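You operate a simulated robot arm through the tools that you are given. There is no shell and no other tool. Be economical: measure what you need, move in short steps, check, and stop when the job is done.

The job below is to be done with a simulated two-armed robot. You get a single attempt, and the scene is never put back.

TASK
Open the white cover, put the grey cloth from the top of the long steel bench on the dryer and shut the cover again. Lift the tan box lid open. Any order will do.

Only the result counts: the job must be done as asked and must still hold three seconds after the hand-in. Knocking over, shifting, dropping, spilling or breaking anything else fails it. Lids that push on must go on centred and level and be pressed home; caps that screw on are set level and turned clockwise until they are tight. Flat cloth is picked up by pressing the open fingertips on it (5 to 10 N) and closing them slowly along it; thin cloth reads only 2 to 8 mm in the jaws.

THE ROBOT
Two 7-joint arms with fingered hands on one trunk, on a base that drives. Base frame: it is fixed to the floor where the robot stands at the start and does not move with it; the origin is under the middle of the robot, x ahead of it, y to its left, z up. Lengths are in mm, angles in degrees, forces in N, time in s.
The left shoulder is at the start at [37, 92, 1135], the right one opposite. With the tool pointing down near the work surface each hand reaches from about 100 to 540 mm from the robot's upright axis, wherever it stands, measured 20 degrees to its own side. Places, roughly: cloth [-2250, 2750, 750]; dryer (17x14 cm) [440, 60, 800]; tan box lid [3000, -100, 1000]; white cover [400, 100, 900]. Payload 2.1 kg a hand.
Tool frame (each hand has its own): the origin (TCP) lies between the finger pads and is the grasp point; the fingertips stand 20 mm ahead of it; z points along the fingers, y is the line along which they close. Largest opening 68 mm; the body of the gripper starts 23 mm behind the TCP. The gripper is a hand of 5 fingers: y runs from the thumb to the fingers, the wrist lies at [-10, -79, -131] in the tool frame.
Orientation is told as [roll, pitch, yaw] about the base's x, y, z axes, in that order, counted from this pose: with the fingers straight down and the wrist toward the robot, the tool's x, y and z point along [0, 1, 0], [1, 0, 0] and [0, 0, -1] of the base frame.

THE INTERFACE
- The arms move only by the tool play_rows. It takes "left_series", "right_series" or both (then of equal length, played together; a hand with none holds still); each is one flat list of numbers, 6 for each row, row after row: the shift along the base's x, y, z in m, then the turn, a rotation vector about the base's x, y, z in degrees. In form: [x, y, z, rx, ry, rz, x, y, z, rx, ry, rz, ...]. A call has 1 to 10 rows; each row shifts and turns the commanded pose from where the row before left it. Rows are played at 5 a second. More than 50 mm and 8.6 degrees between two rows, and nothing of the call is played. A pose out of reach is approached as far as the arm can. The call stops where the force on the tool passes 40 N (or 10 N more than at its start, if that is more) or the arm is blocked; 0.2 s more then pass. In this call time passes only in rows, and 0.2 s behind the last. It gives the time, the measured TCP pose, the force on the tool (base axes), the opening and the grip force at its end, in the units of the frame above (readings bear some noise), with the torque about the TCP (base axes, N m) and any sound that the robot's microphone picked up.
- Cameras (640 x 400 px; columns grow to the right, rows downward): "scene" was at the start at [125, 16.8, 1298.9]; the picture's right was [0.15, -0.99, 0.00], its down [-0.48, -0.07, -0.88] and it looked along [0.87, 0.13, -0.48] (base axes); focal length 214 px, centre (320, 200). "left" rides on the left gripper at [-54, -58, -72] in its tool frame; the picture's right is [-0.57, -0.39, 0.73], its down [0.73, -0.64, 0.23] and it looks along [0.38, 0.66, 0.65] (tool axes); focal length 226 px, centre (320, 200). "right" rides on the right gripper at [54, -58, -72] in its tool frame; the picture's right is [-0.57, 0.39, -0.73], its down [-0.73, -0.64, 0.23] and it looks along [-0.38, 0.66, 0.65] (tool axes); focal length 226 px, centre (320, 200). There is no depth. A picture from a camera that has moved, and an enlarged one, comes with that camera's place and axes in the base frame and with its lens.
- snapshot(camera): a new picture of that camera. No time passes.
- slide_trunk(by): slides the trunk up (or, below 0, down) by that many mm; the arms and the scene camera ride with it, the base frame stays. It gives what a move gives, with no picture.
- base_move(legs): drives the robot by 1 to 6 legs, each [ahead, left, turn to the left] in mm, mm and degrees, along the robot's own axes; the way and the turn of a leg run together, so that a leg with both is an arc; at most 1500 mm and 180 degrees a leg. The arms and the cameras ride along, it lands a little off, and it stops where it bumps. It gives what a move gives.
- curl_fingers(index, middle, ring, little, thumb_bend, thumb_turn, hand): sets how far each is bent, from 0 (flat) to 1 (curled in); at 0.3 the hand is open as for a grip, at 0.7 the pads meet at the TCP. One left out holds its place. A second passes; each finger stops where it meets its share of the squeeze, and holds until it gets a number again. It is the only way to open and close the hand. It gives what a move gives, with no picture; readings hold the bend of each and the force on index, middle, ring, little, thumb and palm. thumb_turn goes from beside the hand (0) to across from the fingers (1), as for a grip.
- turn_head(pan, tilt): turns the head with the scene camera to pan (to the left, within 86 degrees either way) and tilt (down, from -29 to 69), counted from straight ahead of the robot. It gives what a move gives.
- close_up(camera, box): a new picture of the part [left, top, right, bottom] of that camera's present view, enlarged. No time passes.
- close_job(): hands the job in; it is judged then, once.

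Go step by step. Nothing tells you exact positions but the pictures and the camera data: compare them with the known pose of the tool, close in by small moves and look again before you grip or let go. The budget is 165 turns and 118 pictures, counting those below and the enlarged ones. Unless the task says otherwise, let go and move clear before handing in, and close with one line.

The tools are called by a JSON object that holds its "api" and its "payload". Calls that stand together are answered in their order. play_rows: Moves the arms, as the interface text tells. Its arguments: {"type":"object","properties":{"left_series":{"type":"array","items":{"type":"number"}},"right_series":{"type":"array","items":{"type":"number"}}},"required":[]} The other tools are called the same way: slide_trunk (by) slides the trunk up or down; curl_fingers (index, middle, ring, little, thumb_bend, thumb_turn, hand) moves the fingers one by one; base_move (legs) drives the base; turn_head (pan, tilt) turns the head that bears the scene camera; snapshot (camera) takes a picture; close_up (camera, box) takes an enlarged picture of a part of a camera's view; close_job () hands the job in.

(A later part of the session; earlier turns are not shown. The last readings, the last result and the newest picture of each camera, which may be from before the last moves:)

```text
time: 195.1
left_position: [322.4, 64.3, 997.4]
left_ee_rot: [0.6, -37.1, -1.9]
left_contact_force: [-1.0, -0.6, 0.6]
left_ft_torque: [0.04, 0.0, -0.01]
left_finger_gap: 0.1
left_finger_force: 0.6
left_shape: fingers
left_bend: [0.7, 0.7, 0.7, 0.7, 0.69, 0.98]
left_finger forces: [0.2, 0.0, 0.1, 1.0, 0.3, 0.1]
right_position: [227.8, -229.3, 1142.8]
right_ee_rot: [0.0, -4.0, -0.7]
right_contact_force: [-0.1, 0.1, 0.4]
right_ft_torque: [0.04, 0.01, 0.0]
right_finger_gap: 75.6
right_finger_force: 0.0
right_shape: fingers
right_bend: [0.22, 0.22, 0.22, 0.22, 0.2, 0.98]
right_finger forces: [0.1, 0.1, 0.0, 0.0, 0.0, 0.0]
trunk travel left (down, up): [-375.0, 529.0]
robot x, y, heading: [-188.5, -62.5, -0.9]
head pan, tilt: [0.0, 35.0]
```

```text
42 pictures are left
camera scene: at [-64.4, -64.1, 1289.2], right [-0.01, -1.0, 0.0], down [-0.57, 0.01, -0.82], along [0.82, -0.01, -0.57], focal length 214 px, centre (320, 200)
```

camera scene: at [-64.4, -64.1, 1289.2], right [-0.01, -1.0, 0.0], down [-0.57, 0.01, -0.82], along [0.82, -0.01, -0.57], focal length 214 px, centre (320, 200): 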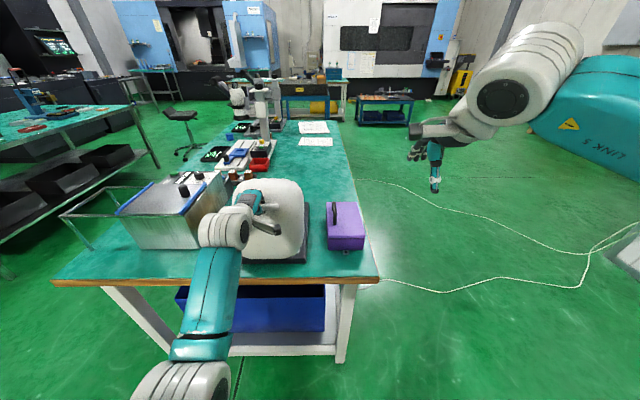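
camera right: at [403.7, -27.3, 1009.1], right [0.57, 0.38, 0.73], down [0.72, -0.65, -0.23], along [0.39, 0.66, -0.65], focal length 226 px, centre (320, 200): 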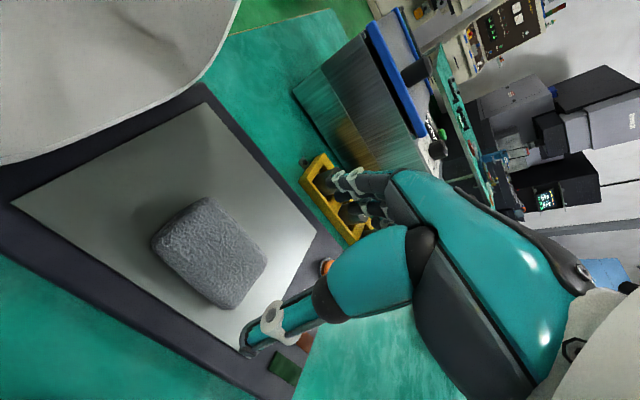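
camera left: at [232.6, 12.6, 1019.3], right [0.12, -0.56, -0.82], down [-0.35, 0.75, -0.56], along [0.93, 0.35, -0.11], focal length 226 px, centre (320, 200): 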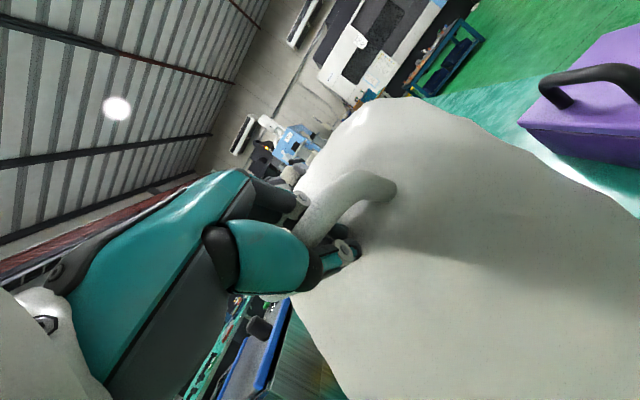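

{"api": "base_move", "payload": {"legs": [[55, 0, 0]]}}

{"api": "play_rows", "payload": {"left_series": [0, 0, 0.003, 0, 4, 0, 0, 0, 0, 0, 4, 0]}}

{"api": "base_move", "payload": {"legs": [[30, 0, 0]]}}

{"api": "play_rows", "payload": {"left_series": [0, 0, -0.005, 0, 4, 0, 0, 0, -0.006, 0, 4, 0]}}

{"api": "snapshot", "payload": {"camera": "left"}}

```text
time: 196.0
left_position: [378.8, 63.8, 997.9]
left_ee_rot: [0.6, -37.1, -1.9]
left_contact_force: [0.9, 0.6, 0.2]
left_ft_torque: [0.01, -0.01, 0.02]
left_finger_gap: 0.0
left_finger_force: 0.0
left_shape: fingers
left_bend: [0.7, 0.7, 0.7, 0.7, 0.7, 0.98]
left_finger forces: [0.0, 0.1, 0.0, 0.1, 0.1, 0.1]
right_position: [282.7, -229.2, 1143.2]
right_ee_rot: [-0.1, -4.0, -0.6]
right_contact_force: [-0.6, 0.5, 0.5]
right_ft_torque: [0.0, 0.01, 0.03]
right_finger_gap: 75.6
right_finger_force: 0.0
right_shape: fingers
right_bend: [0.22, 0.22, 0.22, 0.22, 0.2, 0.98]
right_finger forces: [0.1, 0.0, 0.0, 0.0, 0.1, 0.0]
trunk travel left (down, up): [-375.0, 529.0]
robot x, y, heading: [-131.1, -67.2, -0.5]
head pan, tilt: [0.0, 35.0]
```

```text
time: 196.6
left_position: [378.7, 64.8, 1000.2]
left_ee_rot: [0.3, -29.1, -1.9]
left_contact_force: [-0.3, 0.9, -1.9]
left_ft_torque: [0.01, -0.06, -0.01]
left_finger_gap: 0.0
left_finger_force: 0.6
left_shape: fingers
left_bend: [0.7, 0.7, 0.7, 0.7, 0.68, 0.98]
left_finger forces: [0.1, 0.0, 0.1, 0.0, 1.4, 0.1]
right_position: [282.6, -229.6, 1141.9]
right_ee_rot: [0.1, -4.1, -0.6]
right_contact_force: [0.1, -0.1, 0.3]
right_ft_torque: [-0.03, -0.02, 0.0]
right_finger_gap: 75.4
right_finger_force: 0.1
right_shape: fingers
right_bend: [0.22, 0.22, 0.22, 0.22, 0.2, 0.98]
right_finger forces: [0.0, 0.0, 0.1, 0.1, 0.0, 0.1]
trunk travel left (down, up): [-375.0, 529.0]
robot x, y, heading: [-131.8, -68.0, -0.8]
head pan, tilt: [0.0, 35.0]
```

```text
time: 197.5
left_position: [409.5, 63.3, 1001.1]
left_ee_rot: [0.3, -29.0, -1.7]
left_contact_force: [-2.4, 0.3, -8.1]
left_ft_torque: [0.05, -0.07, -0.02]
left_finger_gap: 3.7
left_finger_force: 3.4
left_shape: fingers
left_bend: [0.7, 0.7, 0.7, 0.7, 0.62, 0.97]
left_finger forces: [0.0, 0.0, 0.0, 0.0, 6.5, 0.0]
right_position: [313.4, -230.7, 1142.8]
right_ee_rot: [0.0, -4.0, -0.6]
right_contact_force: [0.7, 0.1, 0.4]
right_ft_torque: [0.0, 0.04, 0.0]
right_finger_gap: 75.8
right_finger_force: 0.0
right_shape: fingers
right_bend: [0.22, 0.22, 0.22, 0.22, 0.2, 0.98]
right_finger forces: [0.0, 0.1, 0.0, 0.0, 0.1, 0.1]
trunk travel left (down, up): [-375.0, 529.0]
robot x, y, heading: [-104.9, -67.4, -0.6]
head pan, tilt: [0.0, 35.0]
```

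```text
time: 198.1
left_position: [408.8, 63.3, 990.7]
left_ee_rot: [0.0, -21.0, -1.6]
left_contact_force: [-0.1, -0.3, 0.8]
left_ft_torque: [0.01, 0.01, 0.02]
left_finger_gap: 0.0
left_finger_force: 0.2
left_shape: fingers
left_bend: [0.7, 0.7, 0.7, 0.7, 0.7, 0.98]
left_finger forces: [0.0, 0.0, 0.0, 0.3, 0.1, 0.0]
right_position: [313.6, -230.1, 1141.7]
right_ee_rot: [0.1, -4.1, -0.7]
right_contact_force: [0.5, 0.0, 0.3]
right_ft_torque: [0.0, 0.02, -0.04]
right_finger_gap: 75.7
right_finger_force: 0.1
right_shape: fingers
right_bend: [0.22, 0.22, 0.22, 0.22, 0.2, 0.98]
right_finger forces: [0.0, 0.0, 0.1, 0.1, 0.0, 0.1]
trunk travel left (down, up): [-375.0, 529.0]
robot x, y, heading: [-101.1, -63.6, -0.5]
head pan, tilt: [0.0, 35.0]
```

```text
41 pictures are left
camera left: at [327.0, 11.4, 1035.7], right [-0.12, -0.56, -0.82], down [-0.49, 0.75, -0.44], along [0.86, 0.35, -0.36], focal length 226 px, centre (320, 200)
```

left: 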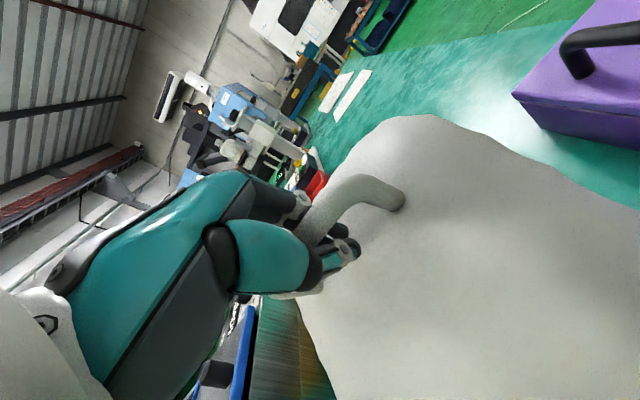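

Almost closed. The last stretch goes in small base and arm steps.

{"api": "base_move", "payload": {"legs": [[30, 0, 0]]}}

{"api": "play_rows", "payload": {"left_series": [0, 0, -0.008, 0, 4, 0, 0, 0, -0.007, 0, 4, 0]}}

{"api": "base_move", "payload": {"legs": [[28, 0, 0]]}}

{"api": "play_rows", "payload": {"left_series": [0.002, 0, -0.008, 0, 4, 0, 0.002, 0, -0.008, 0, 4, 0, 0.001, 0, -0.006, 0, 4, 0]}}

{"api": "snapshot", "payload": {"camera": "left"}}

{"api": "snapshot", "payload": {"camera": "scene"}}

```text
time: 198.9
left_position: [439.5, 63.4, 989.2]
left_ee_rot: [0.0, -21.0, -1.7]
left_contact_force: [-0.6, -0.4, -1.7]
left_ft_torque: [0.02, -0.01, -0.01]
left_finger_gap: 0.5
left_finger_force: 1.3
left_shape: fingers
left_bend: [0.7, 0.7, 0.7, 0.7, 0.65, 0.97]
left_finger forces: [0.2, 0.0, 0.2, 0.0, 2.2, 0.0]
right_position: [343.5, -230.6, 1141.1]
right_ee_rot: [0.1, -4.0, -0.5]
right_contact_force: [0.1, -0.1, 0.4]
right_ft_torque: [0.0, -0.02, 0.0]
right_finger_gap: 75.4
right_finger_force: 0.1
right_shape: fingers
right_bend: [0.22, 0.22, 0.22, 0.22, 0.2, 0.98]
right_finger forces: [0.0, 0.1, 0.1, 0.0, 0.0, 0.0]
trunk travel left (down, up): [-375.0, 529.0]
robot x, y, heading: [-73.5, -67.5, -0.5]
head pan, tilt: [0.0, 35.0]
```

```text
time: 199.5
left_position: [438.5, 62.8, 974.9]
left_ee_rot: [-0.2, -13.0, -1.6]
left_contact_force: [0.5, -0.4, 0.7]
left_ft_torque: [0.01, -0.01, -0.03]
left_finger_gap: 0.4
left_finger_force: 0.4
left_shape: fingers
left_bend: [0.7, 0.7, 0.7, 0.69, 0.7, 0.98]
left_finger forces: [0.0, 0.0, 0.0, 1.0, 0.0, 0.0]
right_position: [343.0, -231.0, 1142.3]
right_ee_rot: [0.1, -4.0, -0.6]
right_contact_force: [0.5, -0.3, -0.9]
right_ft_torque: [-0.03, 0.01, 0.0]
right_finger_gap: 75.8
right_finger_force: 0.0
right_shape: fingers
right_bend: [0.22, 0.22, 0.22, 0.22, 0.2, 0.98]
right_finger forces: [0.0, 0.0, 0.0, 0.1, 0.0, 0.0]
trunk travel left (down, up): [-375.0, 529.0]
robot x, y, heading: [-70.8, -66.7, -0.7]
head pan, tilt: [0.0, 35.0]
```

```text
time: 200.3
left_position: [467.1, 63.4, 974.9]
left_ee_rot: [-0.3, -13.0, -1.6]
left_contact_force: [-1.5, -0.4, -2.8]
left_ft_torque: [0.02, -0.02, -0.01]
left_finger_gap: 2.6
left_finger_force: 2.0
left_shape: fingers
left_bend: [0.7, 0.7, 0.7, 0.7, 0.62, 0.97]
left_finger forces: [0.3, 0.1, 0.1, 0.0, 3.2, 0.1]
right_position: [372.3, -230.9, 1142.0]
right_ee_rot: [0.0, -4.0, -0.7]
right_contact_force: [-0.2, 0.4, 1.0]
right_ft_torque: [0.0, -0.02, -0.03]
right_finger_gap: 75.7
right_finger_force: 0.1
right_shape: fingers
right_bend: [0.22, 0.22, 0.22, 0.22, 0.2, 0.98]
right_finger forces: [0.1, 0.1, 0.1, 0.0, 0.0, 0.1]
trunk travel left (down, up): [-375.0, 529.0]
robot x, y, heading: [-47.2, -66.1, -0.7]
head pan, tilt: [0.0, 35.0]
```

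```text
time: 201.1
left_position: [470.7, 63.2, 952.7]
left_ee_rot: [-0.5, -1.0, -1.6]
left_contact_force: [1.6, -0.1, 1.0]
left_ft_torque: [-0.01, 0.02, -0.08]
left_finger_gap: 0.0
left_finger_force: 0.9
left_shape: fingers
left_bend: [0.7, 0.7, 0.7, 0.69, 0.7, 0.98]
left_finger forces: [0.1, 0.0, 0.0, 1.2, 0.0, 0.1]
right_position: [371.8, -231.3, 1142.6]
right_ee_rot: [0.1, -4.0, -0.6]
right_contact_force: [-0.7, 0.3, 0.4]
right_ft_torque: [0.0, 0.0, -0.01]
right_finger_gap: 75.5
right_finger_force: 0.1
right_shape: fingers
right_bend: [0.22, 0.22, 0.22, 0.22, 0.2, 0.98]
right_finger forces: [0.0, 0.0, 0.0, 0.0, 0.0, 0.0]
trunk travel left (down, up): [-375.0, 529.0]
robot x, y, heading: [-42.3, -66.4, -0.4]
head pan, tilt: [0.0, 35.0]
```

```text
40 pictures are left
camera left: at [411.1, 10.8, 1023.8], right [-0.39, -0.56, -0.73], down [-0.62, 0.75, -0.25], along [0.68, 0.35, -0.64], focal length 226 px, centre (320, 200)
```

left: 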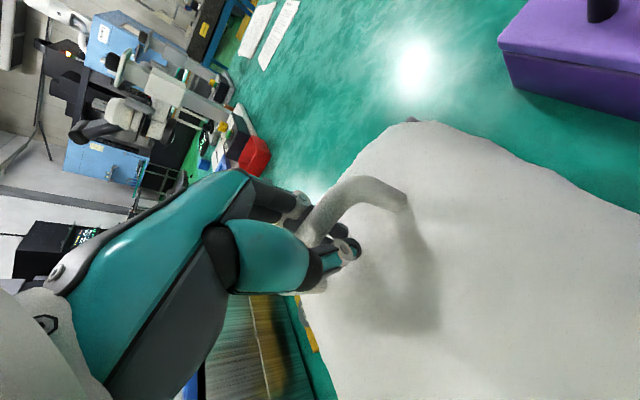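

```text
39 pictures are left
camera scene: at [79.4, -65.5, 1289.2], right [-0.01, -1.0, 0.0], down [-0.57, 0.01, -0.82], along [0.82, -0.01, -0.57], focal length 214 px, centre (320, 200)
```

scene: 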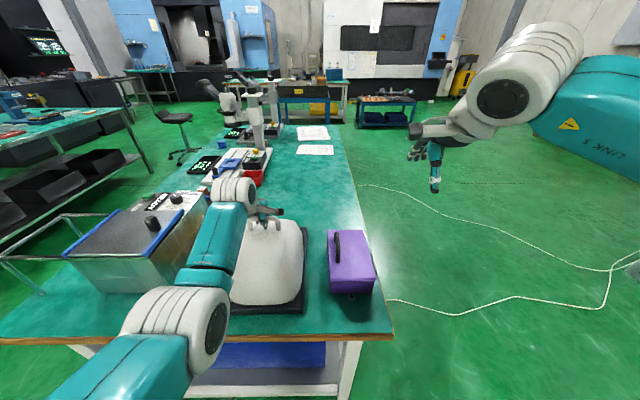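

The view matches the closed pose. I lower a touch more, let go and lift clear.

{"api": "play_rows", "payload": {"left_series": [0, 0, -0.005, 0, 0, 0]}}

{"api": "curl_fingers", "payload": {"hand": "left", "index": 0.25, "middle": 0.25, "ring": 0.25, "little": 0.25, "thumb_bend": 0.25}}

{"api": "play_rows", "payload": {"left_series": [0, 0, 0.02, 0, 0, 0, 0, 0, 0.02, 0, 0, 0, 0, 0, 0.03, 0, 0, 0]}}

{"api": "snapshot", "payload": {"camera": "left"}}

{"api": "close_up", "payload": {"camera": "scene", "box": [200, 170, 400, 330]}}

```text
time: 201.5
left_position: [471.8, 62.9, 947.6]
left_ee_rot: [-0.5, -1.0, -1.4]
left_contact_force: [1.2, -0.6, 0.9]
left_ft_torque: [0.0, -0.02, -0.04]
left_finger_gap: 0.1
left_finger_force: 1.5
left_shape: fingers
left_bend: [0.7, 0.7, 0.7, 0.69, 0.7, 0.98]
left_finger forces: [0.2, 0.1, 0.0, 1.7, 0.0, 0.1]
right_position: [372.0, -230.5, 1143.3]
right_ee_rot: [0.0, -3.9, -0.7]
right_contact_force: [-0.4, -0.2, 0.0]
right_ft_torque: [0.0, 0.01, -0.01]
right_finger_gap: 75.7
right_finger_force: 0.2
right_shape: fingers
right_bend: [0.22, 0.22, 0.22, 0.22, 0.2, 0.98]
right_finger forces: [0.0, 0.1, 0.0, 0.0, 0.0, 0.0]
trunk travel left (down, up): [-375.0, 529.0]
robot x, y, heading: [-46.9, -66.6, -0.5]
head pan, tilt: [0.0, 35.0]
```

```text
time: 202.5
left_position: [471.4, 63.0, 946.9]
left_ee_rot: [-0.5, -1.1, -1.5]
left_contact_force: [-0.1, 0.5, 0.1]
left_ft_torque: [-0.02, -0.01, -0.01]
left_finger_gap: 69.9
left_finger_force: 0.0
left_shape: fingers
left_bend: [0.25, 0.25, 0.25, 0.25, 0.25, 0.98]
left_finger forces: [0.1, 0.0, 0.1, 0.0, 0.0, 0.1]
right_position: [371.4, -230.2, 1142.4]
right_ee_rot: [0.1, -4.0, -0.7]
right_contact_force: [0.0, 0.0, -0.5]
right_ft_torque: [-0.01, 0.0, 0.03]
right_finger_gap: 75.7
right_finger_force: 0.1
right_shape: fingers
right_bend: [0.22, 0.22, 0.22, 0.22, 0.2, 0.98]
right_finger forces: [0.0, 0.0, 0.1, 0.1, 0.0, 0.0]
trunk travel left (down, up): [-375.0, 529.0]
robot x, y, heading: [-46.6, -67.6, -0.6]
head pan, tilt: [0.0, 35.0]
```

```text
time: 203.3
left_position: [472.7, 63.0, 1018.8]
left_ee_rot: [-0.5, -1.1, -1.5]
left_contact_force: [0.2, 0.5, -0.7]
left_ft_torque: [0.01, -0.01, -0.02]
left_finger_gap: 69.5
left_finger_force: 0.0
left_shape: fingers
left_bend: [0.25, 0.25, 0.25, 0.25, 0.25, 0.98]
left_finger forces: [0.1, 0.0, 0.0, 0.0, 0.1, 0.0]
right_position: [372.8, -230.6, 1142.9]
right_ee_rot: [0.1, -4.0, -0.5]
right_contact_force: [-0.3, 0.5, 0.3]
right_ft_torque: [0.0, 0.0, 0.03]
right_finger_gap: 75.5
right_finger_force: 0.0
right_shape: fingers
right_bend: [0.22, 0.22, 0.22, 0.22, 0.2, 0.98]
right_finger forces: [0.0, 0.1, 0.1, 0.2, 0.1, 0.0]
trunk travel left (down, up): [-375.0, 529.0]
robot x, y, heading: [-38.7, -68.0, -0.7]
head pan, tilt: [0.0, 35.0]
```

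```text
38 pictures are left
camera left: at [411.7, 10.5, 1089.1], right [-0.39, -0.56, -0.73], down [-0.62, 0.75, -0.25], along [0.69, 0.35, -0.64], focal length 226 px, centre (320, 200)
```

left: 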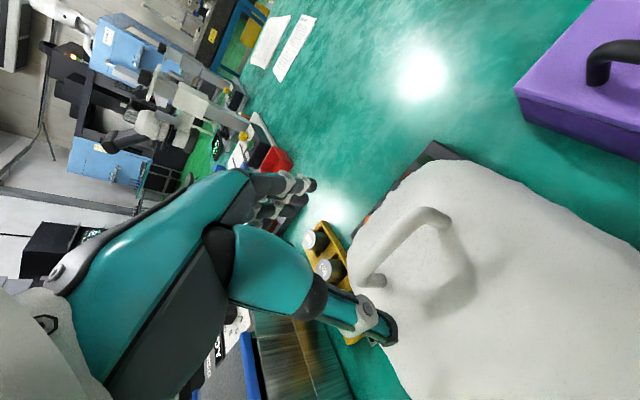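

```text
2.50 times, centred on (300, 250) of scene
camera zoom: at [79.2, -65.4, 1289.2], right [-0.01, -1.0, 0.0], down [-0.57, 0.01, -0.82], along [0.82, -0.01, -0.57], focal length 536 px, centre (370, 75)
```

zoom: 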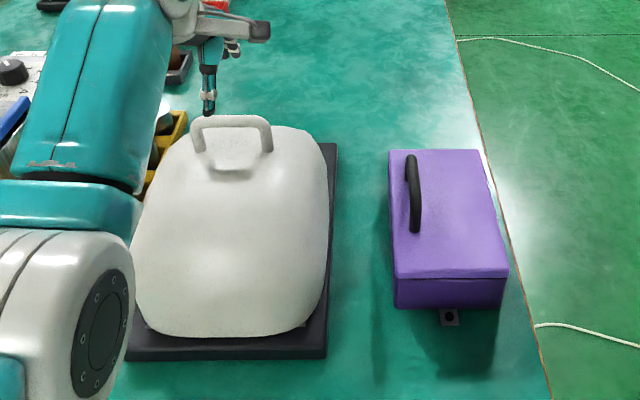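

It looks shut. I verify by pressing lightly on the bar with a closed hand.

{"api": "curl_fingers", "payload": {"hand": "left", "index": 0.7, "middle": 0.7, "ring": 0.7, "little": 0.7, "thumb_bend": 0.7}}

{"api": "play_rows", "payload": {"left_series": [0, 0, -0.015, 0, 0, 0, 0, 0, -0.01, 0, 0, 0, 0, 0, -0.005, 0, 0, 0, 0, 0, -0.004, 0, 0, 0]}}

```text
time: 204.3
left_position: [473.1, 62.5, 1018.0]
left_ee_rot: [-0.4, -1.1, -1.5]
left_contact_force: [-0.5, -0.1, -0.2]
left_ft_torque: [0.01, -0.01, -0.01]
left_finger_gap: 0.0
left_finger_force: 0.1
left_shape: fingers
left_bend: [0.7, 0.7, 0.7, 0.7, 0.7, 0.98]
left_finger forces: [0.1, 0.0, 0.1, 0.1, 0.0, 0.0]
right_position: [372.9, -230.4, 1144.1]
right_ee_rot: [0.1, -4.0, -0.6]
right_contact_force: [0.3, 0.5, -0.3]
right_ft_torque: [0.02, -0.01, 0.03]
right_finger_gap: 75.5
right_finger_force: 0.1
right_shape: fingers
right_bend: [0.22, 0.22, 0.22, 0.22, 0.2, 0.98]
right_finger forces: [0.1, 0.1, 0.0, 0.0, 0.0, 0.1]
trunk travel left (down, up): [-375.0, 529.0]
robot x, y, heading: [-47.3, -63.5, -0.5]
head pan, tilt: [0.0, 35.0]
```

```text
time: 205.3
left_position: [471.1, 62.5, 984.0]
left_ee_rot: [-0.5, -1.2, -1.4]
left_contact_force: [0.3, -1.1, 0.0]
left_ft_torque: [-0.01, 0.01, 0.02]
left_finger_gap: 0.2
left_finger_force: 0.0
left_shape: fingers
left_bend: [0.7, 0.7, 0.7, 0.7, 0.7, 0.98]
left_finger forces: [0.1, 0.0, 0.0, 0.1, 0.0, 0.0]
right_position: [371.1, -230.5, 1143.0]
right_ee_rot: [0.1, -4.0, -0.6]
right_contact_force: [-0.9, -0.8, 1.0]
right_ft_torque: [0.0, -0.01, 0.0]
right_finger_gap: 75.8
right_finger_force: 0.1
right_shape: fingers
right_bend: [0.22, 0.22, 0.22, 0.22, 0.2, 0.98]
right_finger forces: [0.0, 0.0, 0.1, 0.1, 0.0, 0.1]
trunk travel left (down, up): [-375.0, 529.0]
robot x, y, heading: [-45.7, -64.7, -1.0]
head pan, tilt: [0.0, 35.0]
```

{"api": "play_rows", "payload": {"left_series": [0, 0, -0.006, 0, 0, 0, 0, 0, -0.006, 0, 0, 0]}}

{"api": "play_rows", "payload": {"left_series": [0, 0, -0.004, 0, 0, 0]}}

```text
time: 205.9
left_position: [471.9, 64.3, 973.1]
left_ee_rot: [-0.5, -1.3, -1.5]
left_contact_force: [-1.7, -0.1, 9.2]
left_ft_torque: [0.06, 0.0, 0.01]
left_finger_gap: 0.1
left_finger_force: 5.1
left_shape: fingers
left_bend: [0.71, 0.71, 0.71, 0.7, 0.69, 0.98]
left_finger forces: [3.8, 4.2, 1.7, 0.0, 0.0, 0.0]
right_position: [370.3, -231.1, 1142.6]
right_ee_rot: [0.1, -4.0, -0.6]
right_contact_force: [0.3, -0.5, -0.5]
right_ft_torque: [0.01, 0.0, 0.0]
right_finger_gap: 75.8
right_finger_force: 0.1
right_shape: fingers
right_bend: [0.22, 0.22, 0.22, 0.22, 0.2, 0.98]
right_finger forces: [0.0, 0.0, 0.1, 0.1, 0.1, 0.0]
trunk travel left (down, up): [-375.0, 529.0]
robot x, y, heading: [-43.5, -67.9, -0.7]
head pan, tilt: [0.0, 35.0]
```

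```text
time: 206.3
left_position: [470.6, 64.8, 969.9]
left_ee_rot: [-0.5, -1.4, -1.6]
left_contact_force: [-3.9, 0.9, 18.7]
left_ft_torque: [0.17, -0.06, 0.03]
left_finger_gap: 0.0
left_finger_force: 10.3
left_shape: fingers
left_bend: [0.71, 0.72, 0.72, 0.7, 0.68, 0.98]
left_finger forces: [7.1, 7.1, 5.6, 0.1, 0.1, 0.0]
right_position: [368.9, -230.9, 1143.2]
right_ee_rot: [0.1, -4.1, -0.6]
right_contact_force: [0.4, 0.7, -0.3]
right_ft_torque: [0.01, 0.03, -0.01]
right_finger_gap: 75.8
right_finger_force: 0.0
right_shape: fingers
right_bend: [0.22, 0.22, 0.22, 0.22, 0.2, 0.98]
right_finger forces: [0.0, 0.1, 0.1, 0.0, 0.1, 0.1]
trunk travel left (down, up): [-375.0, 529.0]
robot x, y, heading: [-43.4, -68.3, -0.7]
head pan, tilt: [0.0, 35.0]
```

The cover is solidly shut. I lift away and look for the tan box.

{"api": "play_rows", "payload": {"left_series": [0, 0, 0.03, 0, 0, 0, -0.01, 0.01, 0.04, 0, 0, 0, -0.03, 0.02, 0.03, 0, 0, 0, -0.03, 0.02, 0.03, 0, 0, 0, -0.03, 0.02, 0.02, 0, 0, 0]}}

{"api": "base_move", "payload": {"legs": [[-350, 0, 0]]}}

{"api": "turn_head", "payload": {"pan": 0, "tilt": 15}}

{"api": "close_up", "payload": {"camera": "scene", "box": [180, 90, 440, 250]}}

```text
time: 207.5
left_position: [370.4, 134.1, 1117.8]
left_ee_rot: [-0.4, -1.0, -1.4]
left_contact_force: [-0.3, 0.6, -0.3]
left_ft_torque: [0.03, 0.01, 0.0]
left_finger_gap: 0.0
left_finger_force: 0.1
left_shape: fingers
left_bend: [0.7, 0.7, 0.7, 0.7, 0.7, 0.98]
left_finger forces: [0.1, 0.1, 0.0, 0.0, 0.0, 0.0]
right_position: [371.4, -231.2, 1142.6]
right_ee_rot: [0.0, -3.9, -0.6]
right_contact_force: [0.1, -0.4, 0.4]
right_ft_torque: [0.0, 0.02, -0.02]
right_finger_gap: 75.6
right_finger_force: 0.0
right_shape: fingers
right_bend: [0.22, 0.22, 0.22, 0.22, 0.2, 0.98]
right_finger forces: [0.0, 0.0, 0.0, 0.0, 0.1, 0.0]
trunk travel left (down, up): [-375.0, 529.0]
robot x, y, heading: [-42.2, -63.6, -0.7]
head pan, tilt: [0.0, 35.0]
```

```text
time: 209.8
left_position: [20.8, 137.9, 1117.2]
left_ee_rot: [-0.5, -1.1, -1.6]
left_contact_force: [-1.7, 0.2, -0.4]
left_ft_torque: [-0.03, 0.01, -0.01]
left_finger_gap: 0.0
left_finger_force: 0.1
left_shape: fingers
left_bend: [0.7, 0.7, 0.7, 0.7, 0.7, 0.98]
left_finger forces: [0.1, 0.0, 0.1, 0.0, 0.0, 0.1]
right_position: [20.4, -226.9, 1143.2]
right_ee_rot: [0.0, -4.0, -0.7]
right_contact_force: [-0.8, -0.4, 0.0]
right_ft_torque: [0.03, -0.01, 0.02]
right_finger_gap: 75.8
right_finger_force: 0.1
right_shape: fingers
right_bend: [0.22, 0.22, 0.22, 0.22, 0.2, 0.98]
right_finger forces: [0.0, 0.0, 0.1, 0.0, 0.0, 0.0]
trunk travel left (down, up): [-375.0, 529.0]
robot x, y, heading: [-396.4, -64.2, -0.9]
head pan, tilt: [0.0, 35.0]
```

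```text
time: 210.6
left_position: [21.3, 137.2, 1117.8]
left_ee_rot: [-0.5, -1.1, -1.6]
left_contact_force: [0.0, 0.1, 0.4]
left_ft_torque: [0.01, -0.02, 0.01]
left_finger_gap: 0.2
left_finger_force: 0.2
left_shape: fingers
left_bend: [0.7, 0.7, 0.7, 0.7, 0.7, 0.98]
left_finger forces: [0.0, 0.1, 0.1, 0.0, 0.0, 0.0]
right_position: [21.3, -227.2, 1142.6]
right_ee_rot: [0.1, -3.9, -0.7]
right_contact_force: [0.5, 0.0, 0.5]
right_ft_torque: [0.02, -0.02, 0.0]
right_finger_gap: 75.5
right_finger_force: 0.1
right_shape: fingers
right_bend: [0.22, 0.22, 0.22, 0.22, 0.2, 0.98]
right_finger forces: [0.0, 0.0, 0.1, 0.1, 0.0, 0.0]
trunk travel left (down, up): [-375.0, 529.0]
robot x, y, heading: [-394.7, -63.0, -0.4]
head pan, tilt: [0.0, 15.0]
```

```text
2.46 times, centred on (310, 170) of scene
camera zoom: at [-266.0, -61.7, 1321.1], right [-0.01, -1.0, 0.0], down [-0.26, 0.0, -0.97], along [0.97, -0.01, -0.26], focal length 528 px, centre (345, 274)
```

zoom: 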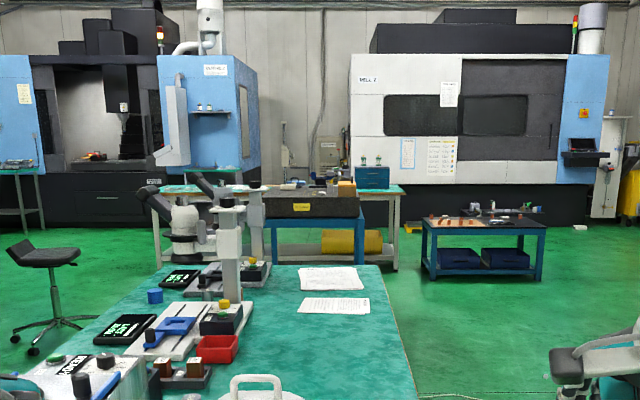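

{"api": "close_up", "payload": {"camera": "scene", "box": [280, 150, 360, 200]}}

```text
8.00 times, centred on (320, 175) of scene
camera zoom: at [-266.0, -61.7, 1321.1], right [-0.01, -1.0, 0.0], down [-0.26, 0.0, -0.97], along [0.97, -0.01, -0.26], focal length 1716 px, centre (320, 400)
```

zoom: 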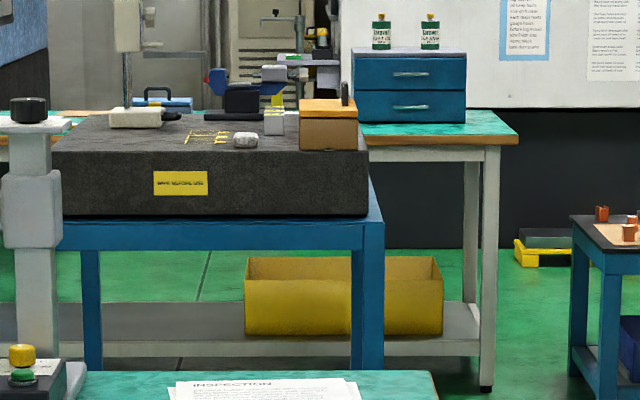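

The tan box with a black handle stands on the granite-topped blue table at x≈2900, y≈-100. The right side has cables on the floor, so I go along the left aisle (y≈1250) into the gap between the bench end and the granite table.

{"api": "base_move", "payload": {"legs": [[0, 1310, 0], [1340, 0, 0]]}}

{"api": "snapshot", "payload": {"camera": "scene"}}

```text
time: 223.6
left_position: [1381.7, 1428.4, 1118.0]
left_ee_rot: [-0.5, -1.1, -2.0]
left_contact_force: [-0.6, 0.8, 0.4]
left_ft_torque: [0.0, 0.01, -0.02]
left_finger_gap: 0.0
left_finger_force: 0.0
left_shape: fingers
left_bend: [0.7, 0.7, 0.7, 0.7, 0.7, 0.98]
left_finger forces: [0.0, 0.0, 0.0, 0.1, 0.1, 0.1]
right_position: [1380.4, 1064.6, 1142.5]
right_ee_rot: [0.1, -4.0, -0.9]
right_contact_force: [-0.4, -0.6, -0.1]
right_ft_torque: [0.0, 0.02, 0.03]
right_finger_gap: 75.5
right_finger_force: 0.1
right_shape: fingers
right_bend: [0.22, 0.22, 0.22, 0.22, 0.2, 0.98]
right_finger forces: [0.1, 0.1, 0.0, 0.0, 0.0, 0.0]
trunk travel left (down, up): [-375.0, 529.0]
robot x, y, heading: [965.8, 1228.0, -0.8]
head pan, tilt: [0.0, 15.0]
```

```text
34 pictures are left
camera scene: at [1093.6, 1231.6, 1321.2], right [-0.02, -1.0, 0.0], down [-0.26, 0.0, -0.97], along [0.97, -0.02, -0.26], focal length 214 px, centre (320, 200)
```

scene: 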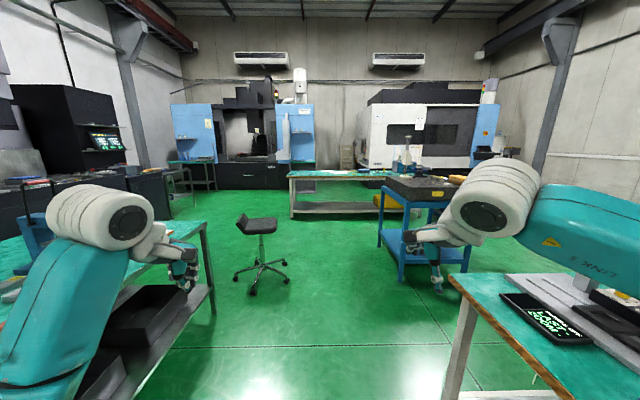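

{"api": "base_move", "payload": {"legs": [[1310, 0, 0]]}}

{"api": "turn_head", "payload": {"pan": -55, "tilt": 25}}

{"api": "snapshot", "payload": {"camera": "scene"}}

```text
time: 230.1
left_position: [2684.5, 1408.0, 1117.7]
left_ee_rot: [-0.5, -1.1, -1.9]
left_contact_force: [0.1, 0.3, 0.8]
left_ft_torque: [-0.01, -0.03, -0.03]
left_finger_gap: 0.0
left_finger_force: 0.1
left_shape: fingers
left_bend: [0.7, 0.7, 0.7, 0.7, 0.7, 0.98]
left_finger forces: [0.0, 0.0, 0.0, 0.0, 0.1, 0.1]
right_position: [2682.6, 1042.2, 1142.5]
right_ee_rot: [0.1, -4.0, -1.0]
right_contact_force: [0.4, -0.2, -0.4]
right_ft_torque: [-0.01, 0.05, -0.01]
right_finger_gap: 75.5
right_finger_force: 0.1
right_shape: fingers
right_bend: [0.22, 0.22, 0.22, 0.22, 0.2, 0.98]
right_finger forces: [0.0, 0.0, 0.0, 0.0, 0.0, 0.0]
trunk travel left (down, up): [-375.0, 529.0]
robot x, y, heading: [2271.1, 1209.3, -0.9]
head pan, tilt: [0.0, 15.0]
```

```text
time: 231.3
left_position: [2685.0, 1406.6, 1116.3]
left_ee_rot: [-0.6, -1.1, -1.8]
left_contact_force: [0.1, -0.4, 0.5]
left_ft_torque: [0.01, -0.01, -0.02]
left_finger_gap: 0.3
left_finger_force: 0.1
left_shape: fingers
left_bend: [0.7, 0.7, 0.7, 0.7, 0.7, 0.98]
left_finger forces: [0.0, 0.0, 0.0, 0.1, 0.0, 0.0]
right_position: [2683.4, 1042.5, 1142.8]
right_ee_rot: [0.1, -4.1, -1.0]
right_contact_force: [0.1, 1.1, 0.3]
right_ft_torque: [0.03, 0.01, -0.02]
right_finger_gap: 75.6
right_finger_force: 0.1
right_shape: fingers
right_bend: [0.22, 0.22, 0.22, 0.22, 0.2, 0.98]
right_finger forces: [0.0, 0.1, 0.1, 0.0, 0.0, 0.1]
trunk travel left (down, up): [-375.0, 529.0]
robot x, y, heading: [2269.0, 1207.5, -1.1]
head pan, tilt: [-55.0, 25.0]
```

```text
33 pictures are left
camera scene: at [2355.2, 1134.8, 1305.0], right [-0.83, -0.56, 0.0], down [-0.24, 0.35, -0.91], along [0.51, -0.75, -0.42], focal length 214 px, centre (320, 200)
```

scene: 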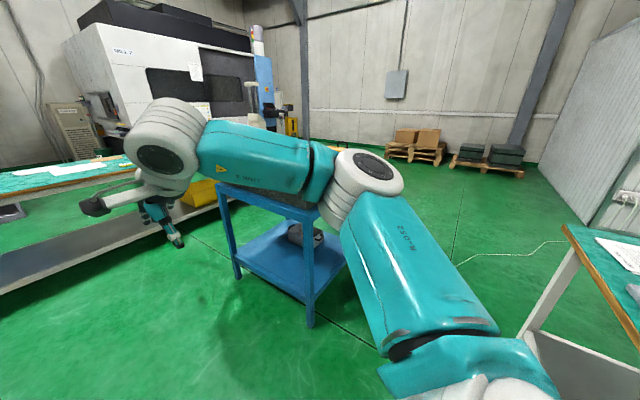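

The gap is clear. I strafe in front of the granite table.

{"api": "base_move", "payload": {"legs": [[0, -650, 0], [0, -620, 0]]}}

{"api": "turn_head", "payload": {"pan": -5, "tilt": 30}}

{"api": "snapshot", "payload": {"camera": "scene"}}

```text
time: 238.0
left_position: [2667.2, 139.7, 1117.6]
left_ee_rot: [-0.5, -1.1, -2.1]
left_contact_force: [-0.8, 0.0, 0.8]
left_ft_torque: [0.02, -0.05, -0.02]
left_finger_gap: 0.0
left_finger_force: 0.0
left_shape: fingers
left_bend: [0.7, 0.7, 0.7, 0.7, 0.7, 0.98]
left_finger forces: [0.0, 0.1, 0.0, 0.0, 0.0, 0.0]
right_position: [2664.0, -223.9, 1142.0]
right_ee_rot: [0.1, -3.9, -1.1]
right_contact_force: [0.1, -0.5, 0.7]
right_ft_torque: [-0.03, 0.0, -0.05]
right_finger_gap: 75.6
right_finger_force: 0.0
right_shape: fingers
right_bend: [0.22, 0.22, 0.22, 0.22, 0.2, 0.98]
right_finger forces: [0.1, 0.0, 0.0, 0.0, 0.1, 0.1]
trunk travel left (down, up): [-375.0, 529.0]
robot x, y, heading: [2245.3, -57.5, -1.0]
head pan, tilt: [-55.0, 25.0]
```

```text
time: 239.2
left_position: [2667.7, 140.4, 1118.1]
left_ee_rot: [-0.5, -1.1, -2.0]
left_contact_force: [0.4, -0.6, -1.5]
left_ft_torque: [0.01, -0.01, 0.03]
left_finger_gap: 0.0
left_finger_force: 0.1
left_shape: fingers
left_bend: [0.7, 0.7, 0.7, 0.7, 0.7, 0.98]
left_finger forces: [0.1, 0.0, 0.1, 0.0, 0.0, 0.0]
right_position: [2664.6, -224.5, 1143.0]
right_ee_rot: [0.2, -4.1, -1.1]
right_contact_force: [-0.3, -0.6, 0.7]
right_ft_torque: [0.01, 0.02, 0.02]
right_finger_gap: 75.7
right_finger_force: 0.0
right_shape: fingers
right_bend: [0.22, 0.22, 0.22, 0.22, 0.2, 0.98]
right_finger forces: [0.0, 0.0, 0.1, 0.1, 0.1, 0.1]
trunk travel left (down, up): [-375.0, 529.0]
robot x, y, heading: [2247.3, -57.0, -1.2]
head pan, tilt: [-5.0, 30.0]
```

```text
32 pictures are left
camera scene: at [2374.7, -64.1, 1297.0], right [-0.11, -0.99, 0.0], down [-0.5, 0.05, -0.87], along [0.86, -0.09, -0.5], focal length 214 px, centre (320, 200)
```

scene: 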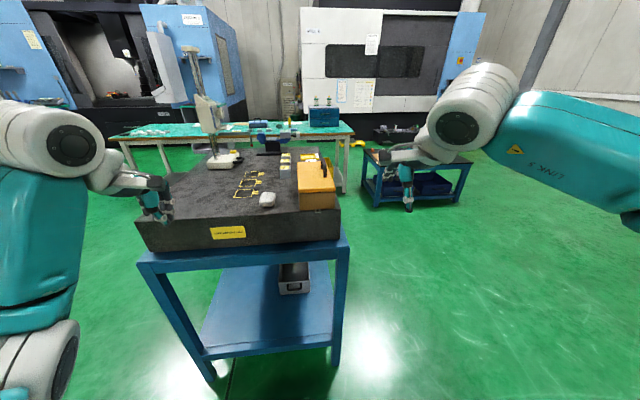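

{"api": "close_up", "payload": {"camera": "scene", "box": [240, 130, 360, 230]}}

```text
4.00 times, centred on (300, 180) of scene
camera zoom: at [2374.7, -64.1, 1297.0], right [-0.11, -0.99, 0.0], down [-0.5, 0.05, -0.87], along [0.86, -0.09, -0.5], focal length 858 px, centre (400, 280)
```

zoom: 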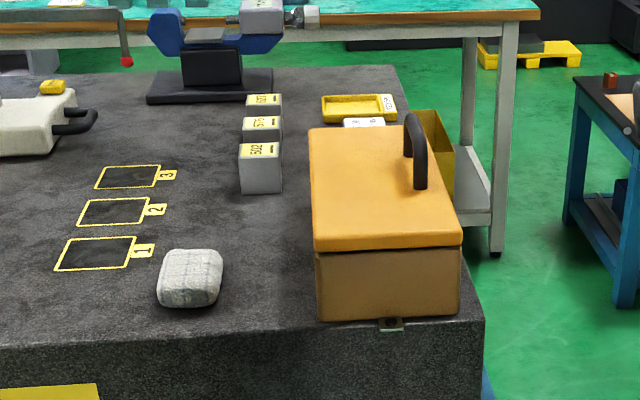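

The tan lid has its handle on the right edge (bar along x at about [3010, -142, 1050]), so it hinges on the left. I open the left hand, raise the trunk, yaw the hand −90° and drive up to the table.

{"api": "slide_trunk", "payload": {"by": 120}}

{"api": "curl_fingers", "payload": {"hand": "left", "index": 0.28, "middle": 0.28, "ring": 0.28, "little": 0.28, "thumb_bend": 0.28}}

{"api": "play_rows", "payload": {"left_series": [0, 0, 0, 0, 0, -8.4, 0, 0, 0, 0, 0, -8.4, 0, 0, 0, 0, 0, -8.4, 0, 0, 0, 0, 0, -8.4, 0, 0, 0, 0, 0, -8.4, 0, 0, 0, 0, 0, -8.4, 0, 0, 0, 0, 0, -8.4, 0, 0, 0, 0, 0, -8.4, 0, 0, 0, 0, 0, -8.4, 0, 0, 0, 0, 0, -8.4]}}

{"api": "base_move", "payload": {"legs": [[310, -205, 1]]}}

{"api": "snapshot", "payload": {"camera": "scene"}}

{"api": "snapshot", "payload": {"camera": "left"}}

```text
time: 240.7
left_position: [2667.8, 139.6, 1236.8]
left_ee_rot: [-0.5, -1.0, -2.0]
left_contact_force: [-0.4, 0.0, -0.3]
left_ft_torque: [-0.01, 0.0, 0.01]
left_finger_gap: 0.0
left_finger_force: 0.0
left_shape: fingers
left_bend: [0.7, 0.7, 0.7, 0.7, 0.7, 0.98]
left_finger forces: [0.0, 0.1, 0.1, 0.1, 0.0, 0.0]
right_position: [2662.9, -224.6, 1262.6]
right_ee_rot: [0.1, -4.1, -1.0]
right_contact_force: [-0.1, 0.6, -0.1]
right_ft_torque: [-0.01, -0.02, 0.01]
right_finger_gap: 75.6
right_finger_force: 0.1
right_shape: fingers
right_bend: [0.22, 0.22, 0.22, 0.22, 0.2, 0.98]
right_finger forces: [0.0, 0.1, 0.1, 0.1, 0.0, 0.1]
trunk travel left (down, up): [-495.0, 409.0]
robot x, y, heading: [2250.1, -58.0, -0.9]
head pan, tilt: [-5.0, 30.0]
```

```text
time: 241.7
left_position: [2667.7, 140.4, 1237.5]
left_ee_rot: [-0.5, -1.1, -2.0]
left_contact_force: [-0.5, 0.1, -0.1]
left_ft_torque: [-0.01, -0.02, 0.0]
left_finger_gap: 65.3
left_finger_force: 0.1
left_shape: fingers
left_bend: [0.28, 0.28, 0.28, 0.28, 0.28, 0.98]
left_finger forces: [0.0, 0.0, 0.1, 0.0, 0.0, 0.0]
right_position: [2663.9, -224.7, 1263.5]
right_ee_rot: [0.2, -4.0, -1.1]
right_contact_force: [0.0, -0.1, -0.5]
right_ft_torque: [0.04, 0.01, 0.0]
right_finger_gap: 75.7
right_finger_force: 0.1
right_shape: fingers
right_bend: [0.22, 0.22, 0.22, 0.22, 0.2, 0.98]
right_finger forces: [0.1, 0.1, 0.1, 0.0, 0.1, 0.0]
trunk travel left (down, up): [-495.0, 409.0]
robot x, y, heading: [2249.9, -58.0, -1.1]
head pan, tilt: [-5.0, 30.0]
```

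```text
time: 243.9
left_position: [2660.1, 140.8, 1236.8]
left_ee_rot: [-0.3, -1.0, -86.0]
left_contact_force: [0.4, -0.8, -0.2]
left_ft_torque: [-0.04, 0.01, 0.0]
left_finger_gap: 65.3
left_finger_force: 0.3
left_shape: fingers
left_bend: [0.28, 0.28, 0.28, 0.28, 0.28, 0.98]
left_finger forces: [0.0, 0.1, 0.1, 0.1, 0.0, 0.0]
left hand out of reach, approached as far as the arm can: row 10
right_position: [2663.0, -225.4, 1263.6]
right_ee_rot: [0.2, -4.0, -1.1]
right_contact_force: [0.2, 1.0, -0.4]
right_ft_torque: [-0.02, 0.02, 0.01]
right_finger_gap: 75.8
right_finger_force: 0.1
right_shape: fingers
right_bend: [0.22, 0.22, 0.22, 0.22, 0.2, 0.98]
right_finger forces: [0.0, 0.1, 0.1, 0.0, 0.0, 0.1]
trunk travel left (down, up): [-495.0, 409.0]
robot x, y, heading: [2247.4, -55.4, -1.1]
head pan, tilt: [-5.0, 30.0]
```

```text
time: 246.3
left_position: [2965.1, -61.2, 1235.8]
left_ee_rot: [-0.7, -1.1, -85.0]
left_contact_force: [-0.8, 0.5, -0.5]
left_ft_torque: [-0.03, -0.01, 0.0]
left_finger_gap: 65.3
left_finger_force: 0.0
left_shape: fingers
left_bend: [0.28, 0.28, 0.28, 0.28, 0.28, 0.98]
left_finger forces: [0.0, 0.0, 0.0, 0.1, 0.1, 0.0]
right_position: [2975.5, -425.8, 1262.2]
right_ee_rot: [0.1, -4.0, -0.2]
right_contact_force: [-0.2, 1.4, -1.0]
right_ft_torque: [0.01, 0.0, 0.01]
right_finger_gap: 75.7
right_finger_force: 0.1
right_shape: fingers
right_bend: [0.22, 0.22, 0.22, 0.22, 0.2, 0.98]
right_finger forces: [0.1, 0.1, 0.0, 0.1, 0.1, 0.0]
trunk travel left (down, up): [-495.0, 409.0]
robot x, y, heading: [2555.2, -264.1, -0.2]
head pan, tilt: [-5.0, 30.0]
```

```text
30 pictures are left
camera scene: at [2671.8, -271.2, 1417.6], right [-0.09, -1.0, 0.0], down [-0.5, 0.04, -0.87], along [0.86, -0.08, -0.5], focal length 214 px, centre (320, 200)
```

scene: 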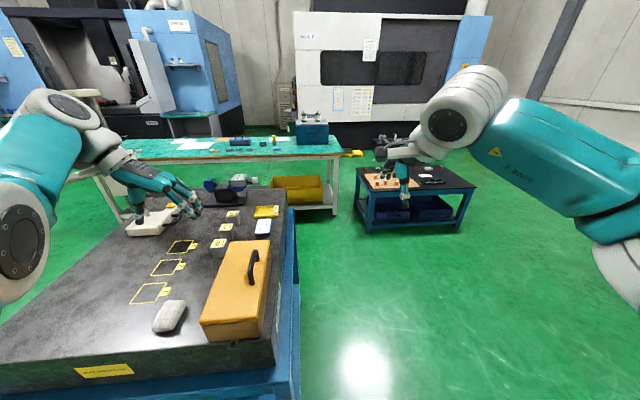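

```text
29 pictures are left
camera left: at [2907.6, -6.1, 1307.0], right [-0.6, 0.32, -0.73], down [0.67, 0.7, -0.25], along [0.43, -0.64, -0.64], focal length 226 px, centre (320, 200)
```

left: 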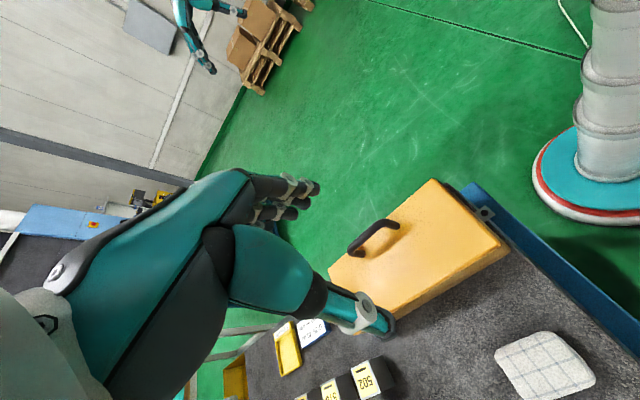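

{"api": "close_up", "payload": {"camera": "scene", "box": [180, 220, 320, 350]}}

{"api": "close_up", "payload": {"camera": "left", "box": [310, 170, 520, 330]}}

```text
3.08 times, centred on (250, 285) of scene
camera zoom: at [2671.8, -271.2, 1417.6], right [-0.09, -1.0, 0.0], down [-0.5, 0.04, -0.87], along [0.86, -0.08, -0.5], focal length 660 px, centre (535, -62)
```

zoom: 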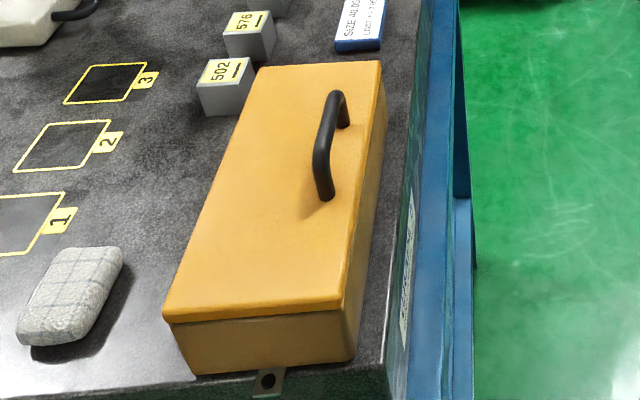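

```text
2.50 times, centred on (415, 250) of left
camera zoom: at [2907.6, -6.1, 1307.0], right [-0.6, 0.32, -0.73], down [0.67, 0.7, -0.25], along [0.43, -0.64, -0.64], focal length 565 px, centre (82, 75)
```

zoom: 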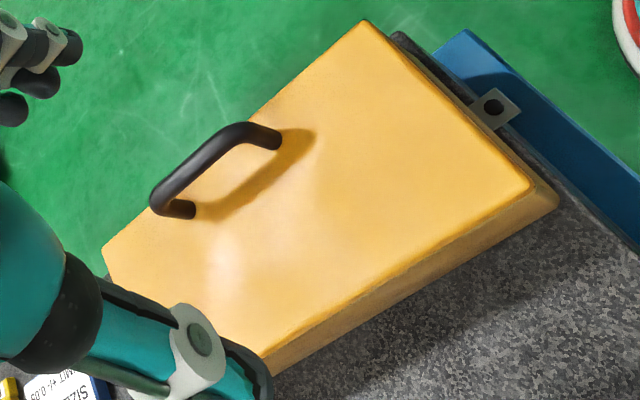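

The bar is at x 3005–3065, y −149, z≈1054, and the hinge line at y≈−62. I move in over the bar.

{"api": "base_move", "payload": {"legs": [[35, 0, 0]]}}

{"api": "play_rows", "payload": {"left_series": [0.007, -0.0176, -0.015, 0, 0, -1, 0.007, -0.0176, -0.02, 0, 0, -1, 0.007, -0.0176, -0.025, 0, 0, -1, 0.007, -0.0176, -0.03, 0, 0, -1, 0.007, -0.0176, -0.036, 0, 0, -1]}}

{"api": "snapshot", "payload": {"camera": "left"}}

{"api": "close_up", "payload": {"camera": "scene", "box": [180, 220, 320, 350]}}

```text
time: 247.1
left_position: [3002.7, -61.1, 1234.4]
left_ee_rot: [-0.7, -1.1, -85.0]
left_contact_force: [0.3, 0.6, 0.2]
left_ft_torque: [-0.02, -0.02, -0.03]
left_finger_gap: 65.3
left_finger_force: 0.0
left_shape: fingers
left_bend: [0.28, 0.28, 0.28, 0.28, 0.28, 0.98]
left_finger forces: [0.0, 0.0, 0.0, 0.1, 0.1, 0.0]
right_position: [3011.2, -425.1, 1262.5]
right_ee_rot: [0.0, -3.9, -0.2]
right_contact_force: [0.4, -1.2, 0.0]
right_ft_torque: [0.0, -0.01, 0.02]
right_finger_gap: 75.5
right_finger_force: 0.1
right_shape: fingers
right_bend: [0.22, 0.22, 0.22, 0.22, 0.2, 0.98]
right_finger forces: [0.0, 0.0, 0.0, 0.1, 0.0, 0.0]
trunk travel left (down, up): [-495.0, 409.0]
robot x, y, heading: [2593.2, -265.8, -0.1]
head pan, tilt: [-5.0, 30.0]
```

```text
time: 248.3
left_position: [3029.8, -149.0, 1107.3]
left_ee_rot: [-0.4, -1.1, -90.0]
left_contact_force: [-0.1, -0.7, 0.7]
left_ft_torque: [0.03, 0.02, 0.01]
left_finger_gap: 65.2
left_finger_force: 0.1
left_shape: fingers
left_bend: [0.28, 0.28, 0.28, 0.28, 0.28, 0.98]
left_finger forces: [0.0, 0.0, 0.0, 0.0, 0.1, 0.0]
left hand out of reach, approached as far as the arm can: row 5
right_position: [3010.7, -426.8, 1262.8]
right_ee_rot: [0.1, -4.0, -0.2]
right_contact_force: [0.2, 0.2, -0.6]
right_ft_torque: [0.03, 0.0, -0.01]
right_finger_gap: 75.5
right_finger_force: 0.1
right_shape: fingers
right_bend: [0.22, 0.22, 0.22, 0.22, 0.2, 0.98]
right_finger forces: [0.0, 0.0, 0.1, 0.0, 0.1, 0.0]
trunk travel left (down, up): [-495.0, 409.0]
robot x, y, heading: [2592.5, -266.5, -0.4]
head pan, tilt: [-5.0, 30.0]
```

```text
26 pictures are left
camera left: at [2976.0, -88.8, 1179.7], right [-0.57, 0.37, -0.73], down [0.73, 0.64, -0.25], along [0.37, -0.68, -0.64], focal length 226 px, centre (320, 200)
```

left: 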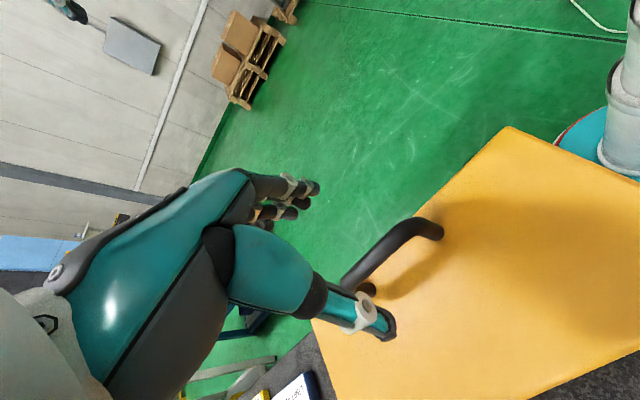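

```text
3.08 times, centred on (250, 285) of scene
camera zoom: at [2706.4, -271.2, 1417.6], right [-0.09, -1.0, 0.0], down [-0.5, 0.04, -0.87], along [0.86, -0.08, -0.5], focal length 660 px, centre (535, -62)
```

zoom: 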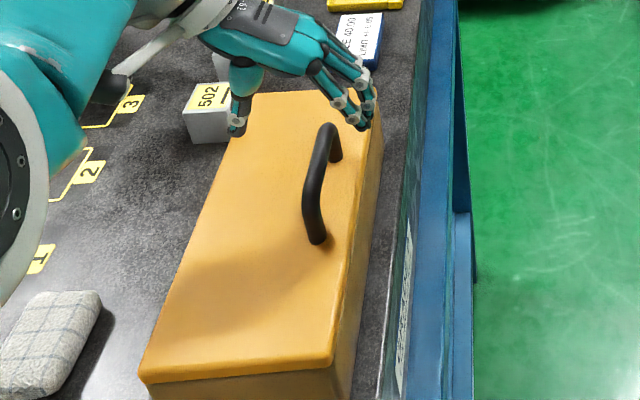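

Aligned. I descend to straddle the bar.

{"api": "play_rows", "payload": {"left_series": [0, 0.001, -0.02, 0, 0, 0, 0, 0.001, -0.015, 0, 0, 0, 0, 0, -0.012, 0, 0, 0, 0, 0, -0.008, 0, 0, 0]}}

{"api": "snapshot", "payload": {"camera": "left"}}

```text
time: 249.3
left_position: [3023.6, -146.4, 1054.9]
left_ee_rot: [-0.6, -1.1, -90.0]
left_contact_force: [-0.4, 0.5, 0.1]
left_ft_torque: [-0.03, 0.01, 0.0]
left_finger_gap: 65.2
left_finger_force: 0.1
left_shape: fingers
left_bend: [0.28, 0.28, 0.28, 0.28, 0.28, 0.98]
left_finger forces: [0.1, 0.0, 0.0, 0.1, 0.0, 0.0]
left hand out of reach, approached as far as the arm can: row 3
right_position: [3010.5, -425.6, 1262.9]
right_ee_rot: [0.2, -4.0, -0.2]
right_contact_force: [-0.4, 0.4, 0.3]
right_ft_torque: [-0.04, -0.01, 0.03]
right_finger_gap: 75.6
right_finger_force: 0.2
right_shape: fingers
right_bend: [0.22, 0.22, 0.22, 0.22, 0.2, 0.98]
right_finger forces: [0.0, 0.1, 0.0, 0.0, 0.0, 0.0]
trunk travel left (down, up): [-495.0, 409.0]
robot x, y, heading: [2591.1, -266.1, 0.1]
head pan, tilt: [-5.0, 30.0]
```

```text
24 pictures are left
camera left: at [2970.9, -86.6, 1126.0], right [-0.57, 0.37, -0.73], down [0.73, 0.64, -0.25], along [0.37, -0.68, -0.64], focal length 226 px, centre (320, 200)
```

left: 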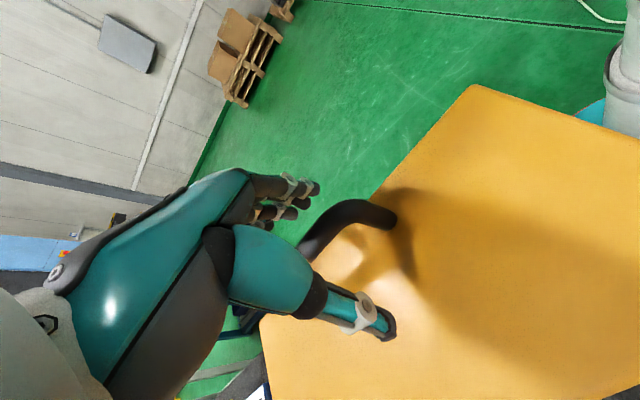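

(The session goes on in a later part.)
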